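You operate a simulated robot arm through the tools that you are given. There is no shell and no other tool. Be economical: measure what you need, move in short steps, check, and stop when the job is done.

You run a simulated robot arm. Do the job below in one go: nothing can be reset, and whatever is moved stays where it is left.

## Task
Set the controls near the worktop over the cream doors. At the end: the large ring knob is turned to 3; the small ring knob is turned to 2; the medium ring knob is turned to 2; the oval ring knob is turned to 2; whatever was shut is shut again. Leave all else as you found it, and nothing knocked over.

Only the result counts: the job must be done as asked and must still hold three seconds after the hand-in. Knocking over, shifting, dropping, spilling or breaking anything else fails it.

## Robot
A 7-joint arm with a two-finger parallel gripper, fixed in place. Base frame: the origin is at the foot of the arm, x ahead of it, y to its left, z up; the work surface is at about z = 938. Lengths are in mm, angles in rad, forces in N, time in s.
Its first joint turns from -2.897 to 2.897 rad. Payload 4.4 kg.
The TCP is the grasp point between the finger pads, 23 mm short of the fingertips. In the tool frame z runs along the fingers and y along their closing line. Largest opening 94 mm; finger width 38, thickness 10; the body of the gripper, 54 by 96 mm, starts 39 mm behind the TCP.
Orientation is told as [roll, pitch, yaw] about the base's x, y, z axes, in that order, counted from this pose: with the fingers straight down and closing along the base's y, the tool's x points along the base's -x, its y along +y and its z along -z.

## Interface
- The arm moves only by the tool move_arm. Its argument "steps" is a list of rows, each a list of 7 numbers: the opening, from 0 (shut) to 1 (fully open), then the shift along the tool's x, y, z in mm, then the turn, a rotation vector about the tool's x, y, z in rad. In form: [[gripper, dx, dy, dz, ax, ay, az], ...]. A call has 1 to 20 rows; each row is the pose to reach, as a shift and turn from the pose commanded when the call began, along the tool's axes at that moment. A row lasts 0.2 s, in which the tool goes at most 50 mm and 0.15 rad; a call with a longer step from one row to the next is refused whole, and so is a gripper value outside its range. A pose out of reach is approached as far as the arm can. The call stops where the force on the tool passes 40 N (or 10 N more than at its start, if that is more) or the arm is blocked; 0.2 s more then pass. Each finger travels about 72 mm/s and halts on what it meets, pressing with about 27 N; the grip force reading is that of the motor and also rises with nothing between the fingers. The clock runs only during rows and for 0.2 s after the last one: add rows that repeat a pose to give the fingers time. It gives the time, the measured TCP pose, the force on the tool (base axes), the opening and the grip force at its end, in the units of the frame above (readings bear some noise), and new pictures: "show" is both (left out), scene, wrist or none.
- Cameras (640 x 400 px; columns grow to the right, rows downward): "scene" is fixed at [399, -499.6, 1523.8]; the picture's right is [0.87, -0.49, 0.00], its down [-0.28, -0.50, -0.82] and it looks along [0.40, 0.71, -0.58] (base axes); focal length 311 px, centre (320, 200). "wrist" rides on the gripper at [86, 16, -74] in the tool frame; the picture's right is [-0.18, 0.98, 0.00], its down [-0.58, -0.11, -0.81] and it looks along [-0.79, -0.15, 0.59] (tool axes); focal length 243 px, centre (320, 200).
- locate(camera, pixels): for up to 12 pixels [column, row] of the newest picture of that camera ("zoom" is the newest enlarged one), the place [x, y, z] in the base frame of the surface seen there, good to about 3 mm. It takes no simulated time.
- enlarge(camera, box): a new picture of the part [left, top, right, bottom] of that camera's present view, enlarged. It takes no simulated time.
- job_done(): hands the job in; it is judged then, once.

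Go step by step. Measure first, check grasps and placings, and put right what went wrong. The budget is 60 turns and 170 pictures, counting those below and the enlarged ones. Unless the task says otherwise, let go and move clear before handing in, and close with one line.

The tools are called after "Call:" by a JSON object that holds its "api" and its "payload". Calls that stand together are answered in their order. move_arm: Moves the arm, as the interface text tells. Its arguments: {"type":"object","properties":{"steps":{"type":"array","items":{"type":"array","items":{"type":"number"}}},"show":{"type":"string","enum":["both","scene","wrist","none"]}},"required":["steps"]} The other tools are called the same way: locate (camera, pixels) gives the place of the surface under pixels of a picture; enlarge (camera, box) takes an enlarged picture of a part of a camera's view; job_done () hands the job in.

At the start:

```text
time: 0.0
eef_pos: [595.2, -11.8, 1253.5]
tcp_rot: [0.0, 0.001, 0.001]
wrist_force: [0.1, 0.5, 1.1]
gripper_width: 93.7
grasp_force: 0.0
```

scene: 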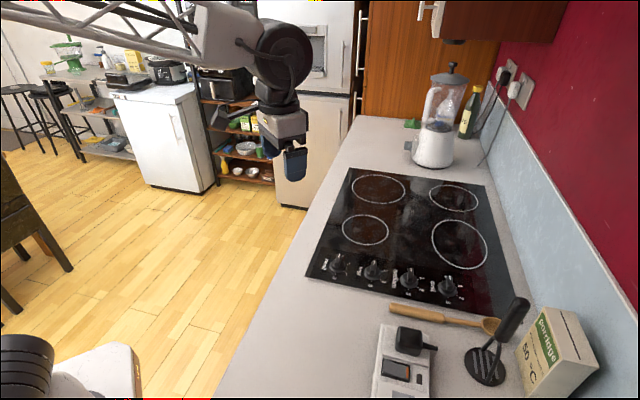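
wrist: 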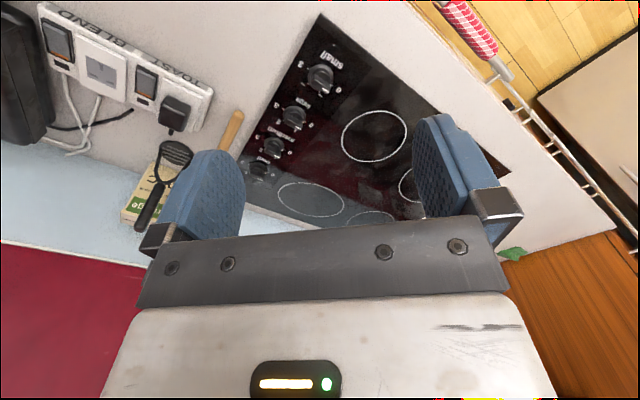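

The scene shows a cooktop with four knobs around (337,265), (373,270), (408,278), (448,288). I'll enlarge both views to read labels and dials.

Call:
{"api": "enlarge", "payload": {"camera": "scene", "box": [300, 230, 500, 330]}}

Call:
{"api": "enlarge", "payload": {"camera": "wrist", "box": [230, 30, 390, 210]}}

Call:
{"api": "locate", "payload": {"camera": "scene", "pixels": [[337, 262], [373, 268], [408, 276], [448, 286], [355, 280], [320, 272], [390, 285], [430, 295], [378, 189], [365, 230], [460, 245], [453, 198]]}}

```text
3.20 times, centred on (400, 280) of scene
```

zoom: 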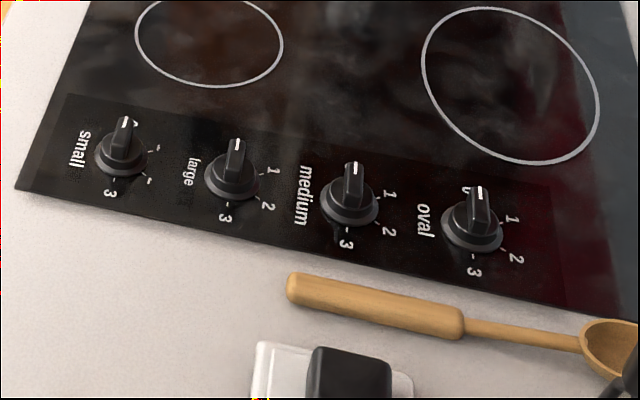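

```text
2.22 times, centred on (310, 120) of wrist
```

zoom: 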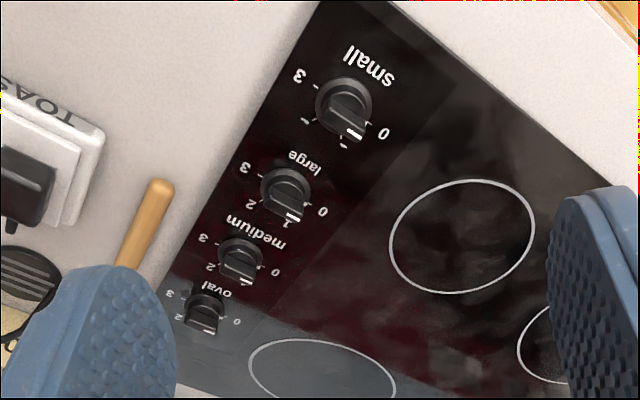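

```text
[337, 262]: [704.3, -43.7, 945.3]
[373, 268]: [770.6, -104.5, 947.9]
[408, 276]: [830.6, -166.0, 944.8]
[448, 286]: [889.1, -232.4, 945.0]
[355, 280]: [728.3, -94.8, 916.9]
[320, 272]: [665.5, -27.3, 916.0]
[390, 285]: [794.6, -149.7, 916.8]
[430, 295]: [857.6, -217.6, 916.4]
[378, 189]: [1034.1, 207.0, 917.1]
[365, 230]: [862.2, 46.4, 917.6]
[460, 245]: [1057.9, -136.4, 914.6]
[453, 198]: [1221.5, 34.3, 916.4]
```

The knobs run small, large, medium, oval from left to right in the scene, all pointing at 0 (away from the front edge). The scale goes 0-1-2-3 clockwise in about 60° steps. Next I move above the small knob with yaw about +45° for a closer look.

Call:
{"api": "move_arm", "payload": {"steps": [[1, -18, -5, 25, 0, 0, -0.131], [1, -36, -10, 50, 0, 0, -0.262], [1, -54, -15, 75, 0, 0, -0.393], [1, -72, -20, 100, 0, 0, -0.524], [1, -90, -26, 125, 0, 0, -0.655], [0.7, -109, -32, 150, 0, 0, -0.785], [0.7, -109, -32, 150, 0, 0, -0.785]]}}

```text
time: 1.6
eef_pos: [705.9, -42.9, 1103.9]
tcp_rot: [0.0, 0.0, 0.788]
wrist_force: [-0.1, -0.1, 0.1]
gripper_width: 65.7
grasp_force: 0.1
```

scene: 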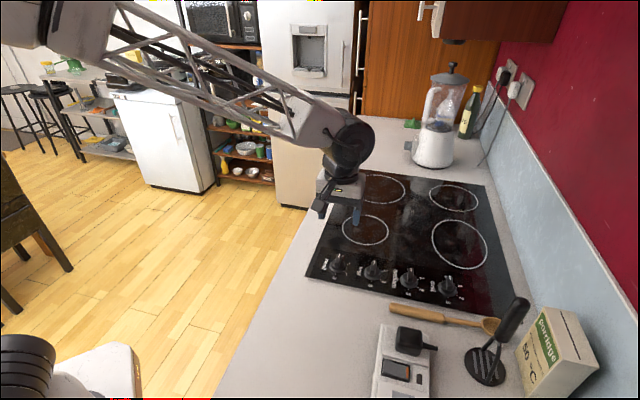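
wrist: 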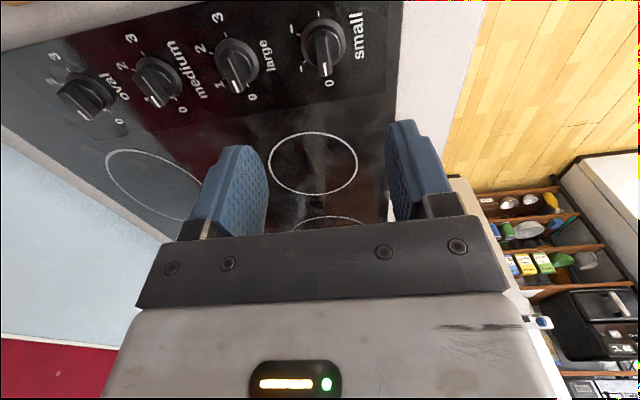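

The wrist view now shows all four knobs in the top-left (x 55–350, y 10–120). I'll enlarge them and measure the bases and tops.

Call:
{"api": "enlarge", "payload": {"camera": "wrist", "box": [190, 0, 390, 120]}}

Call:
{"api": "enlarge", "payload": {"camera": "wrist", "box": [40, 20, 220, 140]}}

Call:
{"api": "enlarge", "payload": {"camera": "scene", "box": [310, 245, 390, 295]}}

```text
3.20 times, centred on (290, 60) of wrist
```

zoom: 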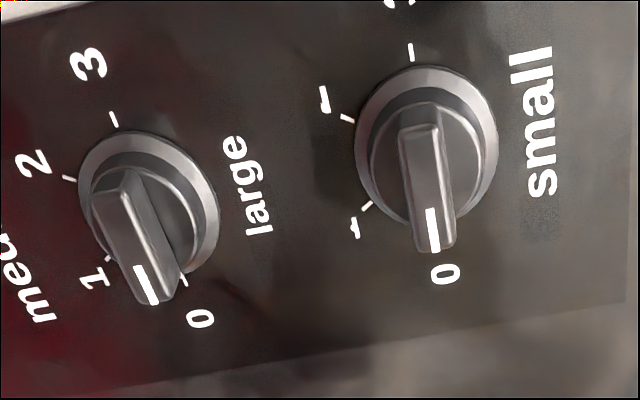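

```text
3.33 times, centred on (130, 80) of wrist
```

zoom: 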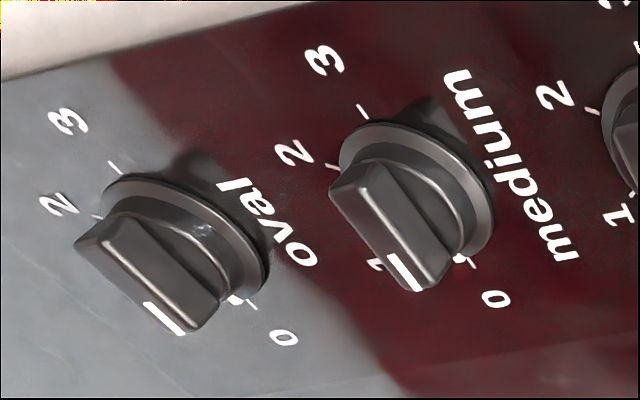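

```text
8.00 times, centred on (350, 270) of scene
```

zoom: 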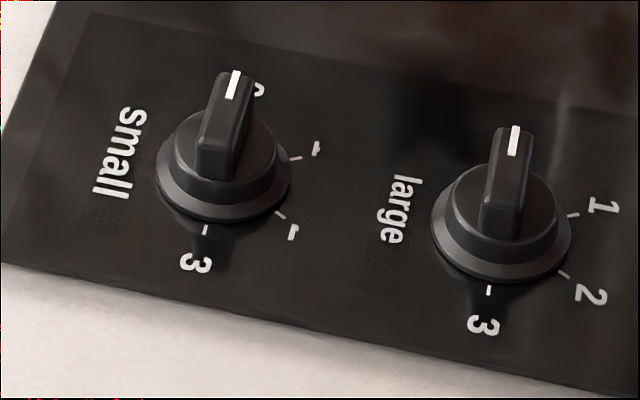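

Ticks are visible in the 8x zoom; I'll measure the ticks and blade tops for small and large.

Call:
{"api": "locate", "payload": {"camera": "zoom", "pixels": [[296, 158], [281, 214], [205, 230], [573, 216], [564, 274], [489, 291], [233, 82], [218, 130], [512, 140], [500, 185], [260, 195], [545, 250]]}}

Call:
{"api": "locate", "payload": {"camera": "wrist", "pixels": [[325, 73], [321, 45], [237, 90], [227, 58], [318, 15], [311, 35], [305, 64], [226, 37], [212, 55], [248, 86], [158, 96], [85, 106]]}}

```text
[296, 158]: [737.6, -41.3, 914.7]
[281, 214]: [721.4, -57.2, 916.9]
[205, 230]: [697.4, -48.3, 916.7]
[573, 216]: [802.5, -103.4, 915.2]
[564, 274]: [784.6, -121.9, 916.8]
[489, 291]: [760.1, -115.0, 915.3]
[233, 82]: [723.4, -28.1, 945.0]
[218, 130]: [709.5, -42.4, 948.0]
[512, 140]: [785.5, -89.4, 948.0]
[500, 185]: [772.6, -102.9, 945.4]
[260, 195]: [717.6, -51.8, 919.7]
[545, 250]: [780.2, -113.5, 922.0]
```

```text
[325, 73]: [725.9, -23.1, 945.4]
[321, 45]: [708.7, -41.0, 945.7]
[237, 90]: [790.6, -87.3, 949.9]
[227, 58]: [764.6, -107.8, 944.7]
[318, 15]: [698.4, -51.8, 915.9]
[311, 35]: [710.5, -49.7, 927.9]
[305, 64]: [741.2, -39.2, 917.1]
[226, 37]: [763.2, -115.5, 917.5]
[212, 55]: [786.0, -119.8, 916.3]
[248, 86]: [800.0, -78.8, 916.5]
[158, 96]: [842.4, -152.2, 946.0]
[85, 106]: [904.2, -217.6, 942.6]
```

The ticks fit 60° steps with small's axis at about (717,-33) and large's at about (780,-97). Blade tops sit at z≈947. Next I lower over the small knob.

Call:
{"api": "move_arm", "payload": {"steps": [[0.6, -15, -0.7, 20, 0, 0, 0], [0.6, -15, -0.7, 60, 0, 0, 0], [0.6, -15, -0.7, 100, 0, 0, 0], [0.6, -15, -0.7, 130, 0, 0, 0], [0.6, -15, -0.7, 148, 0, 0, 0], [0.6, -15, -0.7, 148, 0, 0, 0]]}}

```text
time: 3.0
eef_pos: [717.0, -32.4, 953.7]
tcp_rot: [-0.001, 0.001, 0.785]
wrist_force: [0.4, 0.2, -0.1]
gripper_width: 56.4
grasp_force: 0.1
```

scene: 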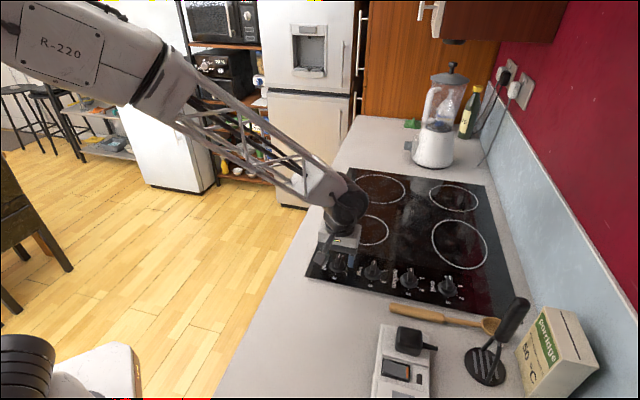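
wrist: 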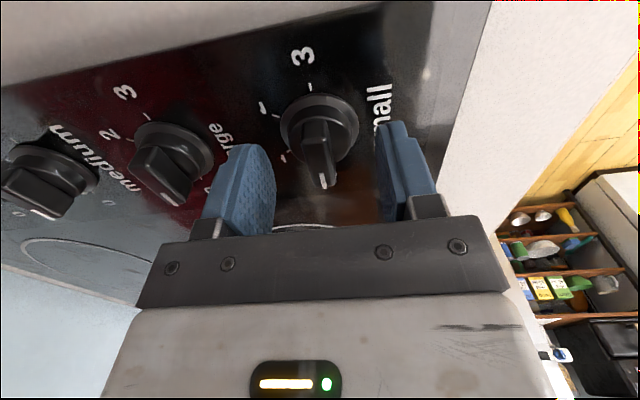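

The blade is centred between the fingers at (318,150). Next I close the gripper on it.

Call:
{"api": "move_arm", "payload": {"steps": [[0.0, 0, 0, 0, 0, 0, 0], [0.0, 0, 0, 0, 0, 0, 0], [0.0, 0, 0, 0, 0, 0, 0], [0.0, 0, 0, 0, 0, 0, 0]], "show": "wrist"}}

```text
time: 4.0
eef_pos: [715.6, -32.8, 953.6]
tcp_rot: [0.0, 0.001, 0.785]
wrist_force: [-0.7, 1.3, -1.3]
gripper_width: 13.2
grasp_force: 44.8
```

wrist: 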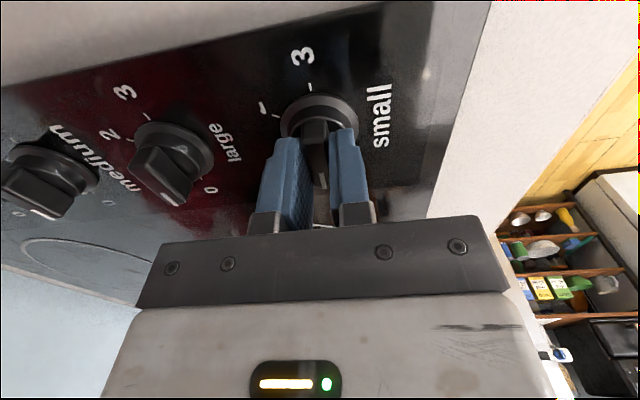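

The grip is good at 13 mm wide. Next I turn 120° clockwise from above (+az).

Call:
{"api": "move_arm", "payload": {"steps": [[0, 0, 0, 0, 0, 0, 0.14], [0, 0, 0, 0, 0, 0, 0.28], [0, 0, 0, 0, 0, 0, 0.42], [0, 0, 0, 0, 0, 0, 0.56], [0, 0, 0, 0, 0, 0, 0.7], [0, 0, 0, 0, 0, 0, 0.84], [0, 0, 0, 0, 0, 0, 0.98], [0, 0, 0, 0, 0, 0, 1.12], [0, 0, 0, 0, 0, 0, 1.26], [0, 0, 0, 0, 0, 0, 1.4], [0, 0, 0, 0, 0, 0, 1.54], [0, 0, 0, 0, 0, 0, 1.68], [0, 0, 0, 0, 0, 0, 1.82], [0, 0, 0, 0, 0, 0, 1.96], [0, 0, 0, 0, 0, 0, 2.094], [0, 0, 0, 0, 0, 0, 2.094]]}}

```text
time: 7.4
eef_pos: [716.3, -33.3, 953.6]
tcp_rot: [-0.002, -0.002, -1.311]
wrist_force: [-5.2, 19.6, -12.5]
gripper_width: 12.6
grasp_force: 45.2
```

scene: 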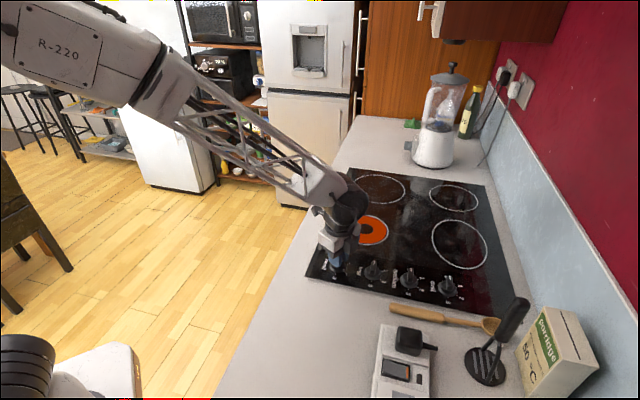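
wrist: 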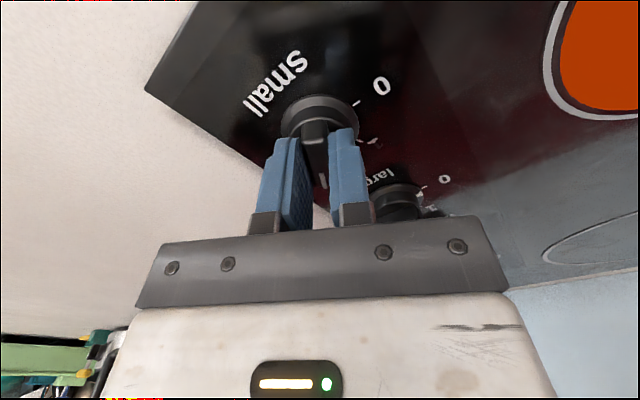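

The small burner now glows, so the knob turned. Next I release, rise and check the pointer.

Call:
{"api": "move_arm", "payload": {"steps": [[0.6, 0, 0, 0, 0, 0, 2e-05], [0.6, 0, 0, 0, 0, 0, 0], [0.6, 0, 0, 0, 0, 0, 0], [0.6, 0, 0, -30, 0, 0, 0], [0.6, 0, 0, -70, 0, 0, 0], [0.6, 0, 0, -110, 0, 0, 0], [0.6, 0, 0, -110, 0, 0, 0]], "show": "wrist"}}

Call:
{"api": "enlarge", "payload": {"camera": "scene", "box": [310, 245, 390, 295]}}

Call:
{"api": "enlarge", "payload": {"camera": "wrist", "box": [240, 0, 440, 125]}}

```text
time: 9.0
eef_pos: [715.5, -34.5, 1067.6]
tcp_rot: [0.002, 0.0, -1.309]
wrist_force: [-0.7, 0.6, -0.2]
gripper_width: 56.3
grasp_force: 0.0
```

wrist: 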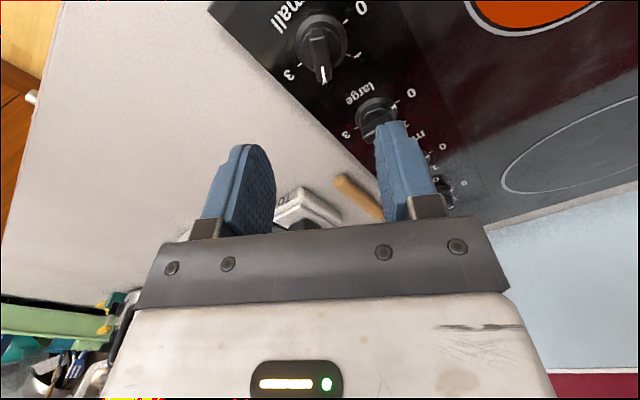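

```text
8.00 times, centred on (350, 270) of scene
```

zoom: 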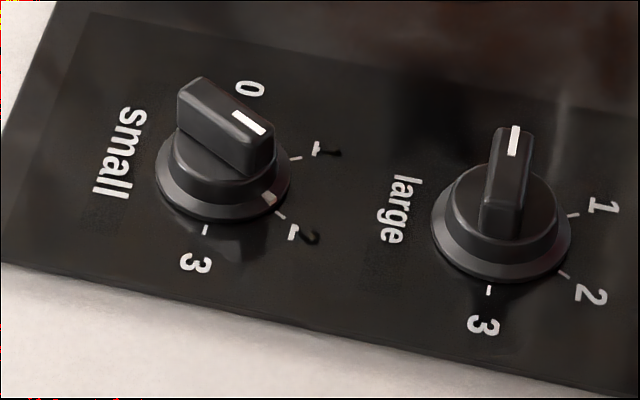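

```text
3.20 times, centred on (340, 62) of wrist
```

zoom: 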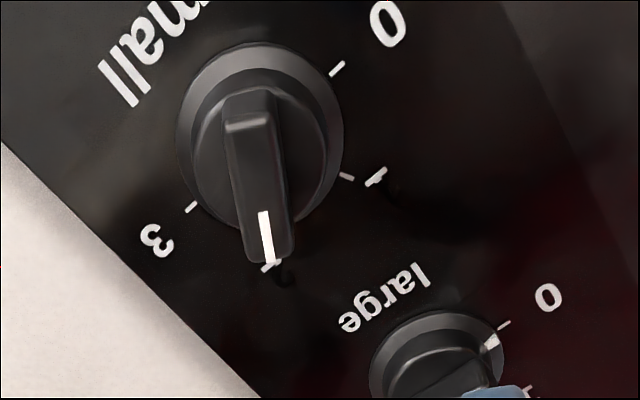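

Small is exactly at tick 2. Before doing large (a 180° turn), I test in the air whether the wrist can reach yaw -135°.

Call:
{"api": "move_arm", "payload": {"steps": [[0.6, 0, 0, -10, 0, 0, 0.15], [0.6, 0, 0, -20, 0, 0, 0.3], [0.6, 0, 0, -30, 0, 0, 0.45], [0.6, 0, 0, -30, 0, 0, 0.6], [0.6, 0, 0, -30, 0, 0, 0.75], [0.6, 0, 0, -30, 0, 0, 0.9], [0.6, 0, 0, -30, 0, 0, 1.05], [0.6, 0, 0, -30, 0, 0, 1.05]], "show": "none"}}

```text
time: 10.8
eef_pos: [715.4, -33.4, 1094.9]
tcp_rot: [-0.001, 0.001, -2.359]
wrist_force: [0.0, 0.5, 0.2]
gripper_width: 56.3
grasp_force: 0.1
```

The wrist reaches -135° cleanly. Next I move over the large knob while unwinding back to yaw +45°.

Call:
{"api": "move_arm", "payload": {"steps": [[0.6, 0, 8, 0, 0, 0, -0.145], [0.6, 0, 16, 0, 0, 0, -0.29], [0.6, 0, 25, 0, 0, 0, -0.435], [0.6, 0, 33, 0, 0, 0, -0.58], [0.6, 0, 41, 0, 0, 0, -0.725], [0.6, 0, 50, 0, 0, 0, -0.87], [0.6, 0, 58, 0, 0, 0, -1.015], [0.6, 0, 66, 0, 0, 0, -1.16], [0.6, 0, 75, 0, 0, 0, -1.305], [0.6, 0, 83, 0, 0, 0, -1.45], [0.6, 0.7, 91, 0, 0, 0, -1.574]], "show": "none"}}

Call:
{"api": "move_arm", "payload": {"steps": [[0.6, 0, 0, 0, 0, 0, -0.145], [0.6, 0, 0, 0, 0, 0, -0.29], [0.6, 0, 0, 0, 0, 0, -0.435], [0.6, 0, 0, 0, 0, 0, -0.58], [0.6, 0, 0, 0, 0, 0, -0.725], [0.6, 0, 0, 0, 0, 0, -0.87], [0.6, 0, 0, 0, 0, 0, -1.015], [0.6, 0, 0, 0, 0, 0, -1.16], [0.6, 0, 0, 0, 0, 0, -1.305], [0.6, 0, 0, 0, 0, 0, -1.45], [0.6, 0, 0, 0, 0, 0, -1.571], [0.6, 0, 0, 0, 0, 0, -1.571]], "show": "wrist"}}

```text
time: 13.2
eef_pos: [780.2, -97.0, 1095.9]
tcp_rot: [0.0, 0.0, -0.781]
wrist_force: [-0.1, -0.3, -0.3]
gripper_width: 56.5
grasp_force: 0.0
```

```text
time: 15.8
eef_pos: [779.4, -98.8, 1095.1]
tcp_rot: [0.001, 0.0, 0.788]
wrist_force: [0.2, 0.3, -0.3]
gripper_width: 56.5
grasp_force: 0.1
```

wrist: 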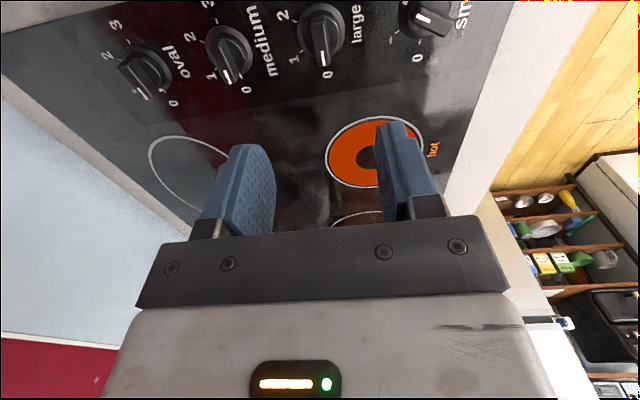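

It is well aligned over large (knob at (320,30), as it was for small). Next I descend and grip, then measure the other two from the scene view.

Call:
{"api": "move_arm", "payload": {"steps": [[0.6, 0, 0, 40, 0, 0, 0], [0.6, 0, 0, 80, 0, 0, 0], [0.6, 0, 0, 120, 0, 0, 0], [0.6, 0, 0, 141, 0, 0, 0], [0.6, 0, 0, 141, 0, 0, 0], [0, 0, 0, 141, 0, 0, 0], [0, 0, 0, 141, 0, 0, 0], [0, 0, 0, 141, 0, 0, 0], [0, 0, 0, 141, 0, 0, 0]], "show": "wrist"}}

Call:
{"api": "enlarge", "payload": {"camera": "scene", "box": [390, 255, 470, 305]}}

```text
time: 17.8
eef_pos: [780.4, -98.2, 954.1]
tcp_rot: [0.001, 0.0, 0.788]
wrist_force: [-25.3, 22.4, 6.3]
gripper_width: 13.1
grasp_force: 45.3
```

wrist: 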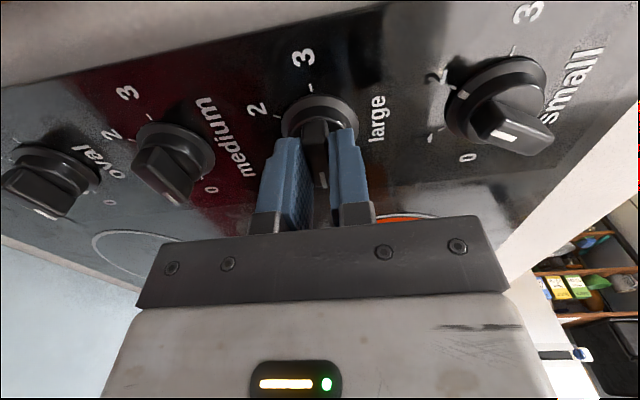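

```text
8.00 times, centred on (430, 280) of scene
```

zoom: 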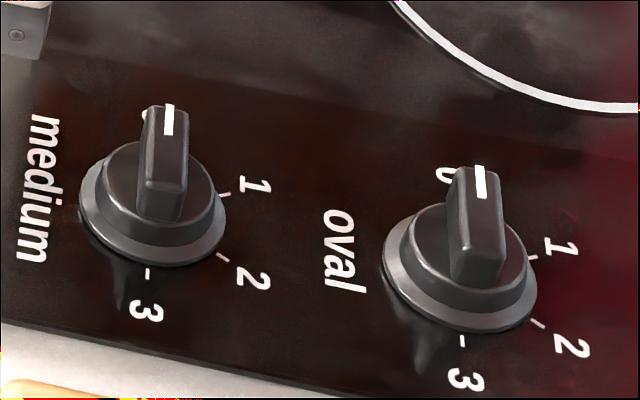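

The grip holds but with about 34 N sideways load, pushing along +tool y. I'll shift the command 1 mm that way to relieve it, and measure medium and oval.

Call:
{"api": "move_arm", "payload": {"steps": [[0, 0, 1, 0, 0, 0, 0], [0, 0, 1, 0, 0, 0, 0]], "show": "none"}}

Call:
{"api": "locate", "payload": {"camera": "zoom", "pixels": [[223, 193], [222, 257], [148, 274], [532, 259], [538, 323], [461, 342], [168, 118], [163, 160], [480, 180], [476, 225]]}}

```text
time: 18.4
eef_pos: [780.0, -97.8, 954.7]
tcp_rot: [0.001, 0.0, 0.788]
wrist_force: [-23.1, 13.4, 7.7]
gripper_width: 12.8
grasp_force: 45.0
```

```text
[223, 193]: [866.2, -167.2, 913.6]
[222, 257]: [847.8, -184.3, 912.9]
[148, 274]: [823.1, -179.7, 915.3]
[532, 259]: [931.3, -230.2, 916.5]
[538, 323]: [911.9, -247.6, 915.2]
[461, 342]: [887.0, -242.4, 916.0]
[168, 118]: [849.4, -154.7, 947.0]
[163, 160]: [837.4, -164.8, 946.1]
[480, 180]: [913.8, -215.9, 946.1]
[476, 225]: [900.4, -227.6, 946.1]
```

The load dropped to about 25 N; a further 1.5 mm shift follows. Medium's axis is at about (843,-161) and oval's at about (907.5,-224).

Call:
{"api": "move_arm", "payload": {"steps": [[0, 0.5, 1.5, 0, 0, 0, 0], [0, 0.5, 1.5, 0, 0, 0, 0]], "show": "none"}}

```text
time: 19.0
eef_pos: [778.4, -98.8, 955.6]
tcp_rot: [-0.003, -0.001, 0.785]
wrist_force: [24.6, 3.1, -5.6]
gripper_width: 13.1
grasp_force: 44.9
```

It overshot slightly, so I back off 0.5 mm and begin the turn with the first 90°.

Call:
{"api": "move_arm", "payload": {"steps": [[0, -0.4, -0.6, 0, 0, 0, 0], [0, -0.4, -0.6, 0, 0, 0, 0.14], [0, -0.4, -0.6, 0, 0, 0, 0.28], [0, -0.4, -0.6, 0, 0, 0, 0.42], [0, -0.4, -0.6, 0, 0, 0, 0.56], [0, -0.4, -0.6, 0, 0, 0, 0.7], [0, -0.4, -0.6, 0, 0, 0, 0.84], [0, -0.4, -0.6, 0, 0, 0, 0.98], [0, -0.4, -0.6, 0, 0, 0, 1.12], [0, -0.4, -0.6, 0, 0, 0, 1.26], [0, -0.4, -0.6, 0, 0, 0, 1.4], [0, -0.4, -0.6, 0, 0, 0, 1.54]], "show": "wrist"}}

```text
time: 21.6
eef_pos: [779.2, -98.1, 954.3]
tcp_rot: [0.001, 0.0, -0.757]
wrist_force: [33.9, -2.0, 17.1]
gripper_width: 12.9
grasp_force: 45.4
```

wrist: 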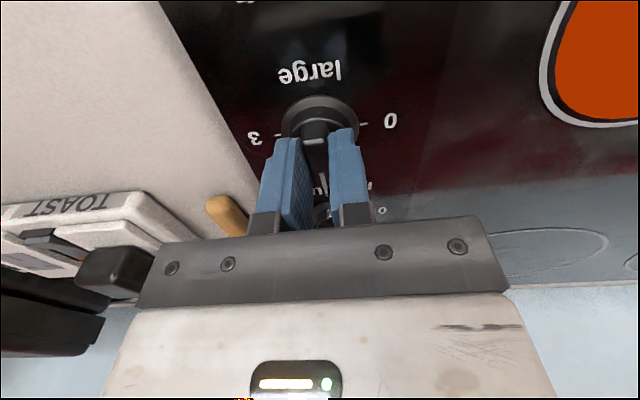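

It is turned to about halfway with 34 N lateral load along +x. I'll ease 1 mm that way and finish the turn to 3.

Call:
{"api": "move_arm", "payload": {"steps": [[0, -0.7, 0.7, 0, 0, 0, 0], [0, -0.7, 0.7, 0, 0, 0, 0.14], [0, -0.7, 0.7, 0, 0, 0, 0.28], [0, -0.7, 0.7, 0, 0, 0, 0.42], [0, -0.7, 0.7, 0, 0, 0, 0.56], [0, -0.7, 0.7, 0, 0, 0, 0.7], [0, -0.7, 0.7, 0, 0, 0, 0.84], [0, -0.7, 0.7, 0, 0, 0, 0.98], [0, -0.7, 0.7, 0, 0, 0, 1.12], [0, -0.7, 0.7, 0, 0, 0, 1.26], [0, -0.7, 0.7, 0, 0, 0, 1.4], [0, -0.7, 0.7, 0, 0, 0, 1.5], [0, -0.7, 0.7, 0, 0, 0, 1.6], [0, -0.7, 0.7, 0, 0, 0, 1.6]], "show": "wrist"}}

```text
time: 24.6
eef_pos: [780.0, -96.5, 953.4]
tcp_rot: [0.0, -0.001, -2.353]
wrist_force: [1.8, -34.4, 7.1]
gripper_width: 13.0
grasp_force: 44.9
```

wrist: 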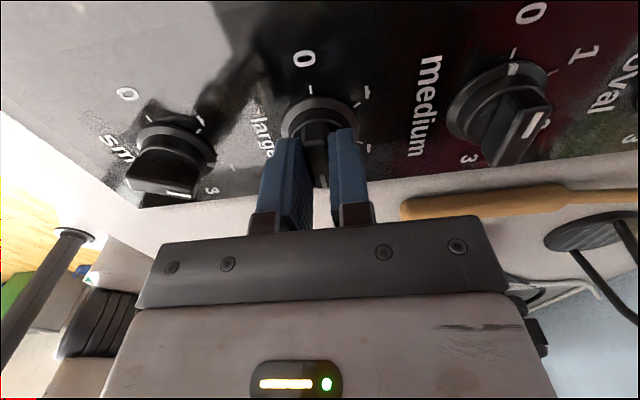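

Large reached the 3 side (yaw -135°). Next I release, rise and verify.

Call:
{"api": "move_arm", "payload": {"steps": [[0.6, -0.5, 0.5, 0, 0, 0, 0], [0.6, -0.5, 0.5, 0, 0, 0, 0], [0.6, -0.5, 0.5, 0, 0, 0, 0], [0.6, 0, 0, -30, 0, 0, 0], [0.6, 0, 0, -70, 0, 0, 0], [0.6, 0, 0, -110, 0, 0, 0], [0.6, 0, 0, -140, 0, 0, 0], [0.6, 0, 0, -140, 0, 0, 0]], "show": "wrist"}}

Call:
{"api": "enlarge", "payload": {"camera": "scene", "box": [310, 245, 390, 295]}}

Call:
{"api": "enlarge", "payload": {"camera": "wrist", "box": [200, 0, 400, 125]}}

```text
time: 26.4
eef_pos: [779.3, -94.6, 1095.6]
tcp_rot: [0.001, 0.0, -2.356]
wrist_force: [0.2, 0.0, 0.2]
gripper_width: 56.0
grasp_force: 0.1
```

wrist: 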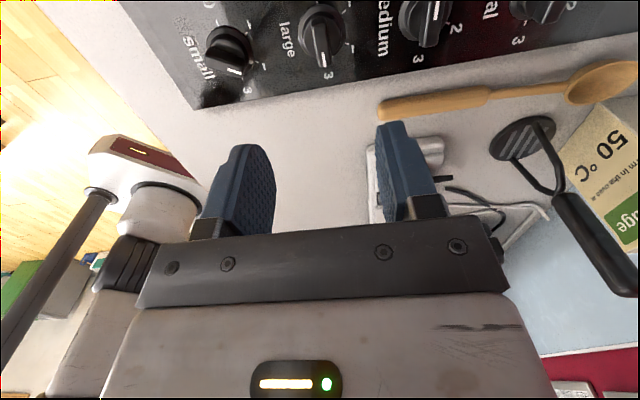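

```text
8.00 times, centred on (350, 270) of scene
```

zoom: 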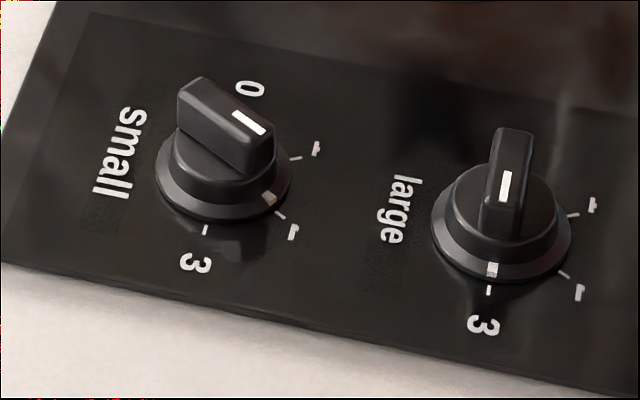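

```text
3.20 times, centred on (300, 62) of wrist
```

zoom: 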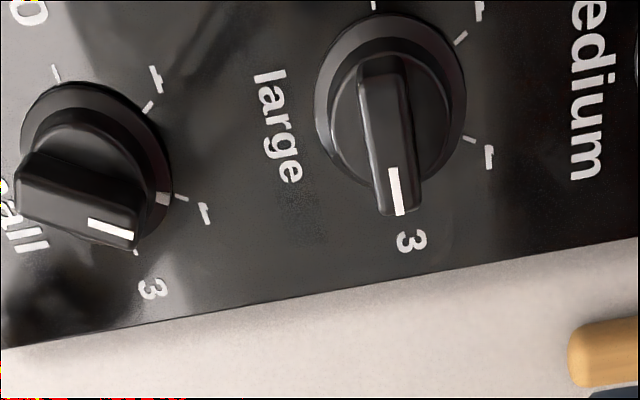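

Large's marker lines up with 3, and small still reads 2. Next I move over medium while unwinding to +45°.

Call:
{"api": "move_arm", "payload": {"steps": [[0.6, 0, 8, 0, 0, 0, -0.145], [0.6, 0, 16, 0, 0, 0, -0.29], [0.6, 0, 25, 0, 0, 0, -0.435], [0.6, 0, 33, 0, 0, 0, -0.58], [0.6, 0, 41, 0, 0, 0, -0.725], [0.6, 0, 50, 0, 0, 0, -0.87], [0.6, 0, 58, 0, 0, 0, -1.015], [0.6, 0, 66, 0, 0, 0, -1.16], [0.6, -1, 75, 0, 0, 0, -1.305], [0.6, -2, 83, 0, 0, 0, -1.45], [0.6, -2.3, 92.3, 0, 0, 0, -1.571]], "show": "none"}}

Call:
{"api": "move_arm", "payload": {"steps": [[0.6, 0, 0, 0, 0, 0, -0.145], [0.6, 0, 0, 0, 0, 0, -0.29], [0.6, 0, 0, 0, 0, 0, -0.435], [0.6, 0, 0, 0, 0, 0, -0.58], [0.6, 0, 0, 0, 0, 0, -0.725], [0.6, 0, 0, 0, 0, 0, -0.87], [0.6, 0, 0, 0, 0, 0, -1.015], [0.6, 0, 0, 0, 0, 0, -1.16], [0.6, 0, 0, 0, 0, 0, -1.305], [0.6, 0, 0, 0, 0, 0, -1.45], [0.6, 0, 0, 0, 0, 0, -1.571], [0.6, 0, 0, 0, 0, 0, -1.571]], "show": "wrist"}}

```text
time: 28.8
eef_pos: [842.6, -164.2, 1094.4]
tcp_rot: [0.0, 0.0, -0.779]
wrist_force: [0.1, -0.1, 0.7]
gripper_width: 56.6
grasp_force: 0.1
```

```text
time: 31.4
eef_pos: [844.6, -163.4, 1093.3]
tcp_rot: [0.0, 0.001, 0.79]
wrist_force: [-0.2, -0.2, 0.3]
gripper_width: 56.5
grasp_force: 0.0
```

wrist: 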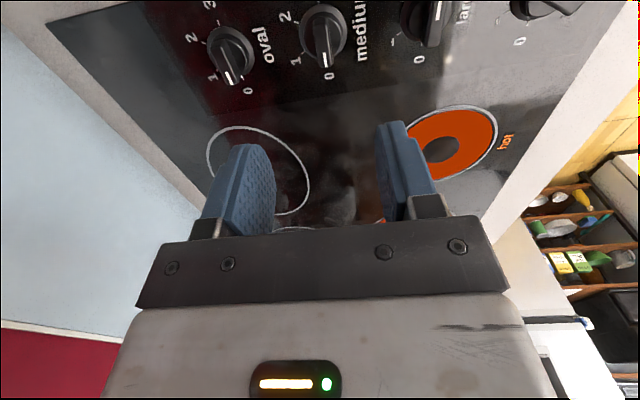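

Medium sits at (323,32), about 2 mm to +tool y, which matches the pose reading. I'll correct for that, descend and grip.

Call:
{"api": "move_arm", "payload": {"steps": [[0.6, 0, 1.8, 40, 0, 0, 0], [0.6, 0, 1.8, 80, 0, 0, 0], [0.6, 0, 1.8, 120, 0, 0, 0], [0.6, 0, 1.8, 140, 0, 0, 0], [0.6, 0, 1.8, 140, 0, 0, 0], [0, 0, 1.8, 140, 0, 0, 0], [0, 0, 1.8, 140, 0, 0, 0], [0, 0, 1.8, 140, 0, 0, 0], [0, 0, 1.8, 140, 0, 0, 0]], "show": "wrist"}}

```text
time: 33.0
eef_pos: [842.5, -161.8, 954.2]
tcp_rot: [0.002, 0.001, 0.788]
wrist_force: [-15.7, 10.7, 7.2]
gripper_width: 12.9
grasp_force: 27.3
stopped in row 8: the force on the tool passed its limit (the readings are from after the stop); the commanded pose is now the measured one
```

wrist: 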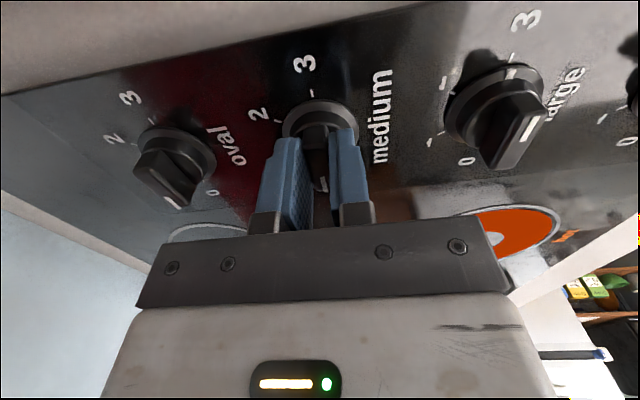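

Gripped, but force stopped it and the command was re-based to the measured pose. Residual is about 19 N along +tool y, so I ease 0.8 mm and turn 120°.

Call:
{"api": "move_arm", "payload": {"steps": [[0, 0, 0.8, 0, 0, 0, 0], [0, 0, 0.8, 0, 0, 0, 0.14], [0, 0, 0.8, 0, 0, 0, 0.28], [0, 0, 0.8, 0, 0, 0, 0.42], [0, 0, 0.8, 0, 0, 0, 0.56], [0, 0, 0.8, 0, 0, 0, 0.7], [0, 0, 0.8, 0, 0, 0, 0.84], [0, 0, 0.8, 0, 0, 0, 0.98], [0, 0, 0.8, 0, 0, 0, 1.12], [0, 0, 0.8, 0, 0, 0, 1.26], [0, 0, 0.8, 0, 0, 0, 1.4], [0, 0, 0.8, 0, 0, 0, 1.54], [0, 0, 0.8, 0, 0, 0, 1.68], [0, 0, 0.8, 0, 0, 0, 1.82], [0, 0, 0.8, 0, 0, 0, 1.96], [0, 0, 0.8, 0, 0, 0, 2.097], [0, 0, 0.8, 0, 0, 0, 2.097]], "show": "wrist"}}

```text
time: 34.3
eef_pos: [840.3, -161.4, 953.7]
tcp_rot: [0.004, 0.003, 0.205]
wrist_force: [-11.3, 12.3, 6.7]
gripper_width: 12.6
grasp_force: 45.2
stopped in row 6: the force on the tool passed its limit (the readings are from after the stop); the commanded pose is now the measured one
```

wrist: 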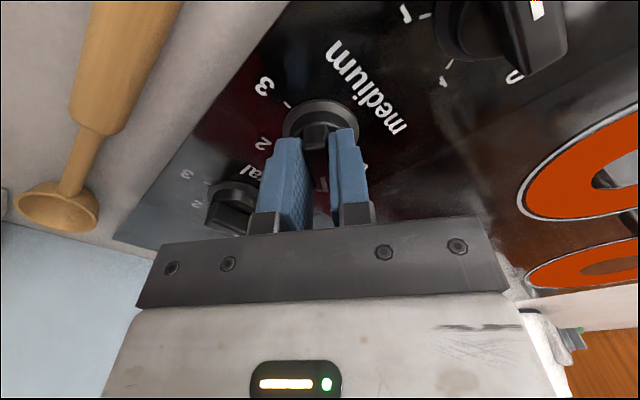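

It stopped part-way at yaw 0.205 from lateral load. I ease along the load and continue the remaining 1.514 rad.

Call:
{"api": "move_arm", "payload": {"steps": [[0, 0.4, 0.6, 0, 0, 0, 0], [0, 0.4, 0.6, 0, 0, 0, 0.1], [0, 0.4, 0.6, 0, 0, 0, 0.2], [0, 0.4, 0.6, 0, 0, 0, 0.3], [0, 0.4, 0.6, 0, 0, 0, 0.4], [0, 0.4, 0.6, 0, 0, 0, 0.5], [0, 0.4, 0.6, 0, 0, 0, 0.6], [0, 0.4, 0.6, 0, 0, 0, 0.7], [0, 0.4, 0.6, 0, 0, 0, 0.7]], "show": "none"}}

```text
time: 36.0
eef_pos: [841.8, -159.7, 955.2]
tcp_rot: [0.001, 0.004, -0.422]
wrist_force: [1.9, 12.4, -0.7]
gripper_width: 13.0
grasp_force: 45.0
stopped in row 8: the force on the tool passed its limit (the readings are from after the stop); the commanded pose is now the measured one
```

Progress to yaw -0.42. I ease again along +y and finish the remaining 0.887 rad.

Call:
{"api": "move_arm", "payload": {"steps": [[0, 0.2, 0.4, 0, 0, 0, 0], [0, 0.2, 0.4, 0, 0, 0, 0.1], [0, 0.2, 0.4, 0, 0, 0, 0.2], [0, 0.2, 0.4, 0, 0, 0, 0.3], [0, 0.2, 0.4, 0, 0, 0, 0.4], [0, 0.2, 0.4, 0, 0, 0, 0.5], [0, 0.2, 0.4, 0, 0, 0, 0.6], [0, 0.2, 0.4, 0, 0, 0, 0.7], [0, 0.2, 0.4, 0, 0, 0, 0.8], [0, 0.2, 0.4, 0, 0, 0, 0.887], [0, 0.2, 0.4, 0, 0, 0, 0.887]], "show": "wrist"}}

```text
time: 37.6
eef_pos: [842.8, -159.2, 953.9]
tcp_rot: [0.0, 0.005, -0.991]
wrist_force: [7.1, 8.6, -2.7]
gripper_width: 13.0
grasp_force: 45.5
stopped in row 7: the force on the tool passed its limit (the readings are from after the stop); the commanded pose is now the measured one
```

wrist: 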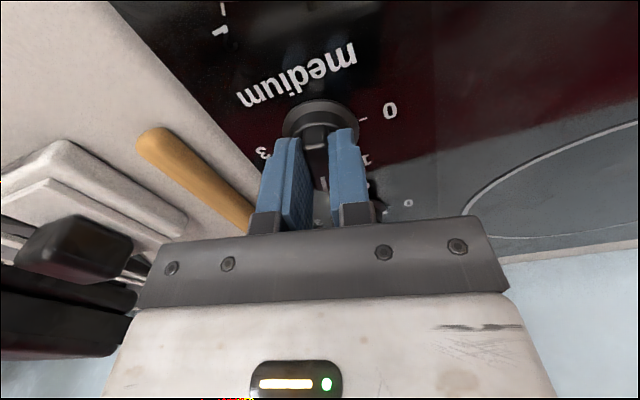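

Only 0.318 rad remain, so I ease slightly and finish.

Call:
{"api": "move_arm", "payload": {"steps": [[0, 0.1, 0.5, 0, 0, 0, 0], [0, 0.1, 0.5, 0, 0, 0, 0.1], [0, 0.1, 0.5, 0, 0, 0, 0.2], [0, 0.1, 0.5, 0, 0, 0, 0.318], [0, 0.1, 0.5, 0, 0, 0, 0.318]], "show": "none"}}

```text
time: 38.8
eef_pos: [841.6, -159.3, 953.1]
tcp_rot: [-0.003, 0.004, -1.308]
wrist_force: [32.5, 0.0, -16.4]
gripper_width: 12.9
grasp_force: 44.1
```

The turn is complete (yaw -1.308). Next I release, rise and check the marker.

Call:
{"api": "move_arm", "payload": {"steps": [[0.6, 0, 0.8, 0, 0, 0, 0], [0.6, 0, 0.8, 0, 0, 0, 0], [0.6, 0, 0.8, 0, 0, 0, 0], [0.6, 0, 0, -30, 0, 0, 0], [0.6, 0, 0, -70, 0, 0, 0], [0.6, 0, 0, -110, 0, 0, 0], [0.6, 0, 0, -140, 0, 0, 0], [0.6, 0, 0, -140, 0, 0, 0]], "show": "wrist"}}

Call:
{"api": "enlarge", "payload": {"camera": "scene", "box": [360, 250, 460, 312]}}

Call:
{"api": "enlarge", "payload": {"camera": "wrist", "box": [220, 0, 420, 125]}}

```text
time: 40.6
eef_pos: [840.3, -160.3, 1094.2]
tcp_rot: [-0.002, 0.003, -1.309]
wrist_force: [-0.5, -0.6, -0.1]
gripper_width: 56.5
grasp_force: 0.1
```

wrist: 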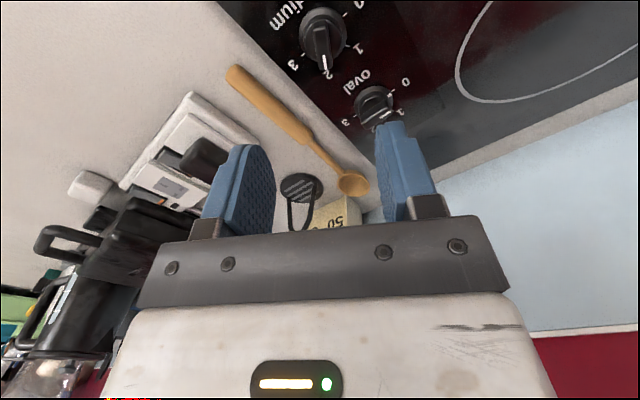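

```text
6.40 times, centred on (410, 281) of scene
```

zoom: 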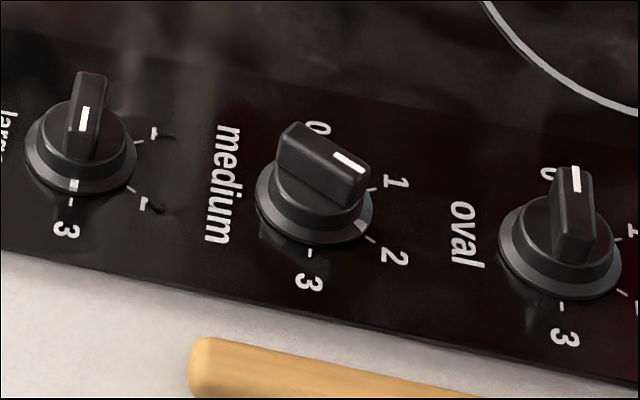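

```text
3.20 times, centred on (320, 62) of wrist
```

zoom: 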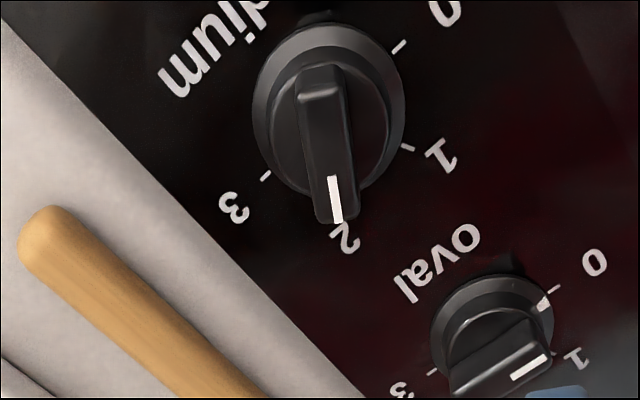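

Medium's marker lines up with 2. Next I move to oval at about (907,-224), unwinding to +45°.

Call:
{"api": "move_arm", "payload": {"steps": [[0.6, -5, 3, 0, 0, 0, -0.14], [0.6, -10, 6, 0, 0, 0, -0.28], [0.6, -16, 9, 0, 0, 0, -0.42], [0.6, -21, 12, 0, 0, 0, -0.56], [0.6, -26, 15, 0, 0, 0, -0.7], [0.6, -32, 18, 0, 0, 0, -0.84], [0.6, -37, 22, 0, 0, 0, -0.98], [0.6, -42, 25, 0, 0, 0, -1.12], [0.6, -48, 28, 0, 0, 0, -1.26], [0.6, -53, 31, 0, 0, 0, -1.4], [0.6, -58, 34, 0, 0, 0, -1.54], [0.6, -64, 38, 0, 0, 0, -1.68], [0.6, -69, 41, 0, 0, 0, -1.82], [0.6, -74, 44, 0, 0, 0, -1.96], [0.6, -78.9, 47.2, 0, 0, 0, -2.094], [0.6, -78.9, 47.2, 0, 0, 0, -2.094], [0.6, -78.9, 47.2, 0, 0, 0, -2.094]], "show": "wrist"}}

Call:
{"api": "enlarge", "payload": {"camera": "wrist", "box": [220, 0, 420, 125]}}

```text
time: 44.2
eef_pos: [909.3, -223.7, 1093.6]
tcp_rot: [0.004, 0.0, 0.785]
wrist_force: [-0.7, 0.0, 0.2]
gripper_width: 56.4
grasp_force: 0.0
```

wrist: 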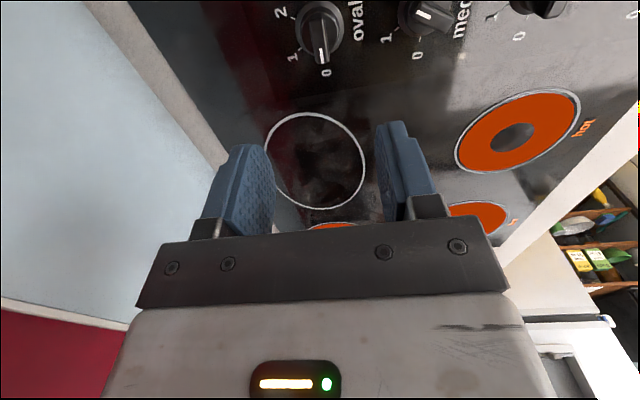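

```text
3.20 times, centred on (320, 62) of wrist
```

zoom: 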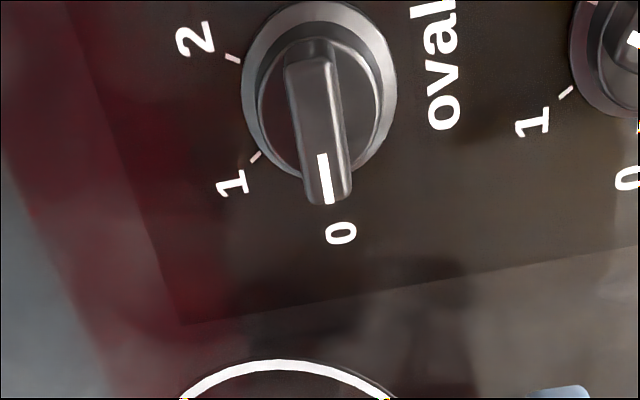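

Oval is centred at (320,31). I'll descend with a small +y bias, as needed on the others, and grip.

Call:
{"api": "move_arm", "payload": {"steps": [[0.6, 0, 0.8, 40, 0, 0, 0], [0.6, 0, 0.8, 80, 0, 0, 0], [0.6, 0, 0.8, 120, 0, 0, 0], [0.6, 0, 0.8, 140, 0, 0, 0], [0.6, 0, 0.8, 140, 0, 0, 0], [0.3, 0, 0.8, 140, 0, 0, 0], [0.12, 0, 0.8, 140, 0, 0, 0], [0.12, 0, 0.8, 140, 0, 0, 0], [0.12, 0, 0.8, 140, 0, 0, 0]], "show": "wrist"}}

```text
time: 46.2
eef_pos: [908.2, -221.5, 953.7]
tcp_rot: [0.003, 0.001, 0.786]
wrist_force: [5.8, -5.9, -2.3]
gripper_width: 15.0
grasp_force: 4.5
```

wrist: 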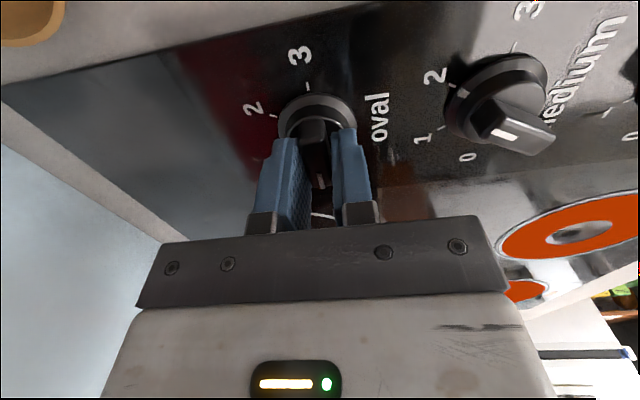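

One finger touches lightly (force toward -tool y), so I shift back 1 mm and close fully.

Call:
{"api": "move_arm", "payload": {"steps": [[0.12, 0, -1, 0, 0, 0, 0], [0.12, 0, -1, 0, 0, 0, 0], [0, 0, -1, 0, 0, 0, 0], [0, 0, -1, 0, 0, 0, 0], [0, 0, -1, 0, 0, 0, 0]], "show": "none"}}

```text
time: 47.4
eef_pos: [908.7, -223.8, 953.8]
tcp_rot: [0.003, 0.002, 0.786]
wrist_force: [8.8, -5.0, -2.7]
gripper_width: 13.0
grasp_force: 44.8
```

Only about 10 N of load now, so I turn 120°.

Call:
{"api": "move_arm", "payload": {"steps": [[0, 0, -0.3, 0, 0, 0, 0.14], [0, 0, -0.3, 0, 0, 0, 0.28], [0, 0, -0.3, 0, 0, 0, 0.42], [0, 0, -0.3, 0, 0, 0, 0.56], [0, 0, -0.3, 0, 0, 0, 0.7], [0, 0, -0.3, 0, 0, 0, 0.84], [0, 0, -0.3, 0, 0, 0, 0.98], [0, 0, -0.3, 0, 0, 0, 1.12], [0, 0, -0.3, 0, 0, 0, 1.26], [0, 0, -0.3, 0, 0, 0, 1.4], [0, 0, -0.3, 0, 0, 0, 1.54], [0, 0, -0.3, 0, 0, 0, 1.68], [0, 0, -0.3, 0, 0, 0, 1.82], [0, 0, -0.3, 0, 0, 0, 1.96], [0, 0, -0.3, 0, 0, 0, 2.095], [0, 0, -0.3, 0, 0, 0, 2.095]], "show": "wrist"}}

```text
time: 48.7
eef_pos: [908.6, -224.9, 954.0]
tcp_rot: [0.001, 0.002, 0.086]
wrist_force: [9.9, -6.9, -0.8]
gripper_width: 13.0
grasp_force: 45.0
stopped in row 6: the force on the tool passed its limit (the readings are from after the stop); the commanded pose is now the measured one
```

wrist: 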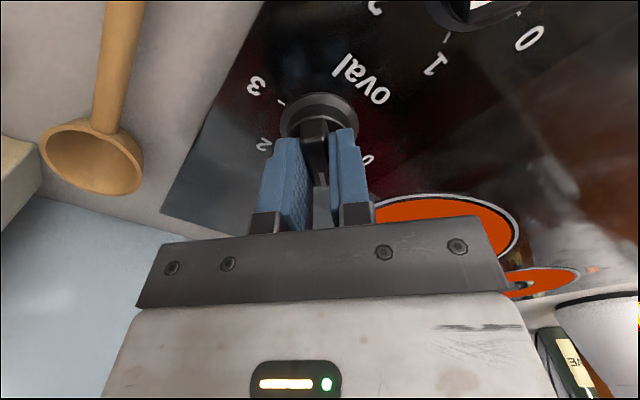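

It stopped at yaw 0.086; I ease along the load and continue.

Call:
{"api": "move_arm", "payload": {"steps": [[0, -0.5, -0.4, 0, 0, 0, 0], [0, -0.5, -0.4, 0, 0, 0, 0.1], [0, -0.5, -0.4, 0, 0, 0, 0.2], [0, -0.5, -0.4, 0, 0, 0, 0.3], [0, -0.5, -0.4, 0, 0, 0, 0.4], [0, -0.5, -0.4, 0, 0, 0, 0.5], [0, -0.5, -0.4, 0, 0, 0, 0.6], [0, -0.5, -0.4, 0, 0, 0, 0.7], [0, -0.5, -0.4, 0, 0, 0, 0.8], [0, -0.5, -0.4, 0, 0, 0, 0.9], [0, -0.5, -0.4, 0, 0, 0, 1.0], [0, -0.5, -0.4, 0, 0, 0, 1.1], [0, -0.5, -0.4, 0, 0, 0, 1.2], [0, -0.5, -0.4, 0, 0, 0, 1.3], [0, -0.5, -0.4, 0, 0, 0, 1.395], [0, -0.5, -0.4, 0, 0, 0, 1.395]], "show": "none"}}

```text
time: 50.4
eef_pos: [908.0, -225.7, 953.7]
tcp_rot: [0.001, 0.002, -0.563]
wrist_force: [-8.6, -4.4, 5.7]
gripper_width: 12.9
grasp_force: 44.9
stopped in row 8: the force on the tool passed its limit (the readings are from after the stop); the commanded pose is now the measured one
```

Now at yaw -0.563, with 0.746 rad remaining; I ease and continue.

Call:
{"api": "move_arm", "payload": {"steps": [[0, 0.3, -0.5, 0, 0, 0, 0], [0, 0.3, -0.5, 0, 0, 0, 0.1], [0, 0.3, -0.5, 0, 0, 0, 0.2], [0, 0.3, -0.5, 0, 0, 0, 0.3], [0, 0.3, -0.5, 0, 0, 0, 0.4], [0, 0.3, -0.5, 0, 0, 0, 0.5], [0, 0.3, -0.5, 0, 0, 0, 0.6], [0, 0.3, -0.5, 0, 0, 0, 0.7], [0, 0.3, -0.5, 0, 0, 0, 0.746], [0, 0.3, -0.5, 0, 0, 0, 0.746]], "show": "none"}}

```text
time: 52.6
eef_pos: [906.7, -226.4, 952.7]
tcp_rot: [-0.003, 0.002, -1.31]
wrist_force: [-24.2, -29.6, 13.7]
gripper_width: 12.9
grasp_force: 44.7
```

The turn is complete at yaw -1.31. Next I release, rise and check everything.

Call:
{"api": "move_arm", "payload": {"steps": [[0.6, 0, -0.8, 0, 0, 0, 0], [0.6, 0, -0.8, 0, 0, 0, 0], [0.6, 0, -0.8, 0, 0, 0, 0], [0.6, 0, 0, -30, 0, 0, 0], [0.6, 0, 0, -70, 0, 0, 0], [0.6, 0, 0, -110, 0, 0, 0], [0.6, 0, 0, -150, 0, 0, 0], [0.6, 0, 0, -190, 0, 0, 0], [0.6, 0, 0, -190, 0, 0, 0]]}}

Call:
{"api": "enlarge", "payload": {"camera": "scene", "box": [310, 240, 480, 330]}}

Call:
{"api": "enlarge", "payload": {"camera": "scene", "box": [390, 255, 470, 305]}}

Call:
{"api": "enlarge", "payload": {"camera": "wrist", "box": [220, 0, 420, 125]}}

```text
time: 54.6
eef_pos: [909.2, -225.9, 1142.8]
tcp_rot: [-0.002, 0.002, -1.311]
wrist_force: [0.0, -0.5, 0.0]
gripper_width: 56.4
grasp_force: 0.0
```

scene: 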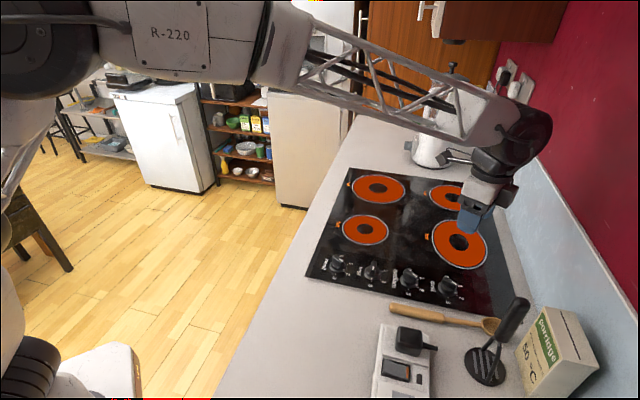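
wrist: 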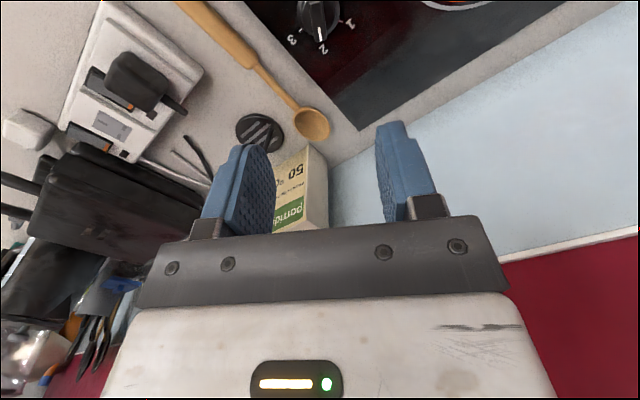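

```text
3.76 times, centred on (395, 285) of scene
```

zoom: 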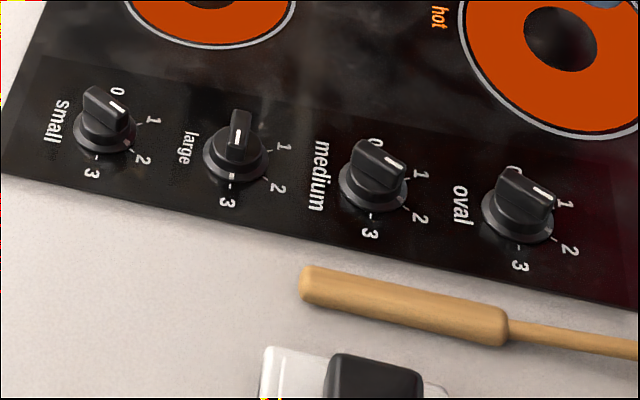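

```text
8.00 times, centred on (430, 280) of scene
```

zoom: 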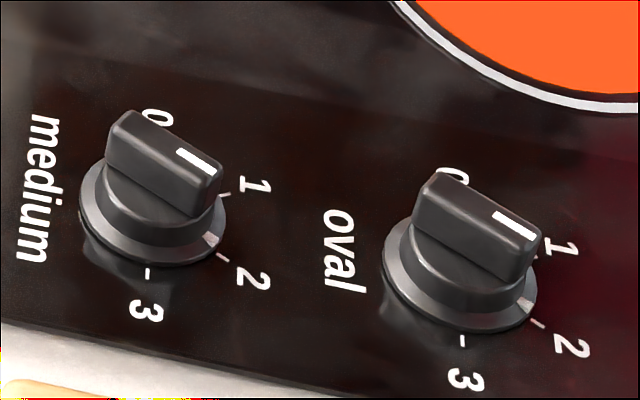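

```text
3.20 times, centred on (320, 62) of wrist
```

zoom: 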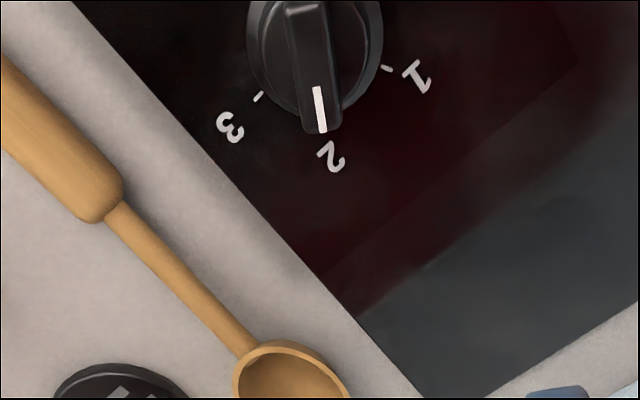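

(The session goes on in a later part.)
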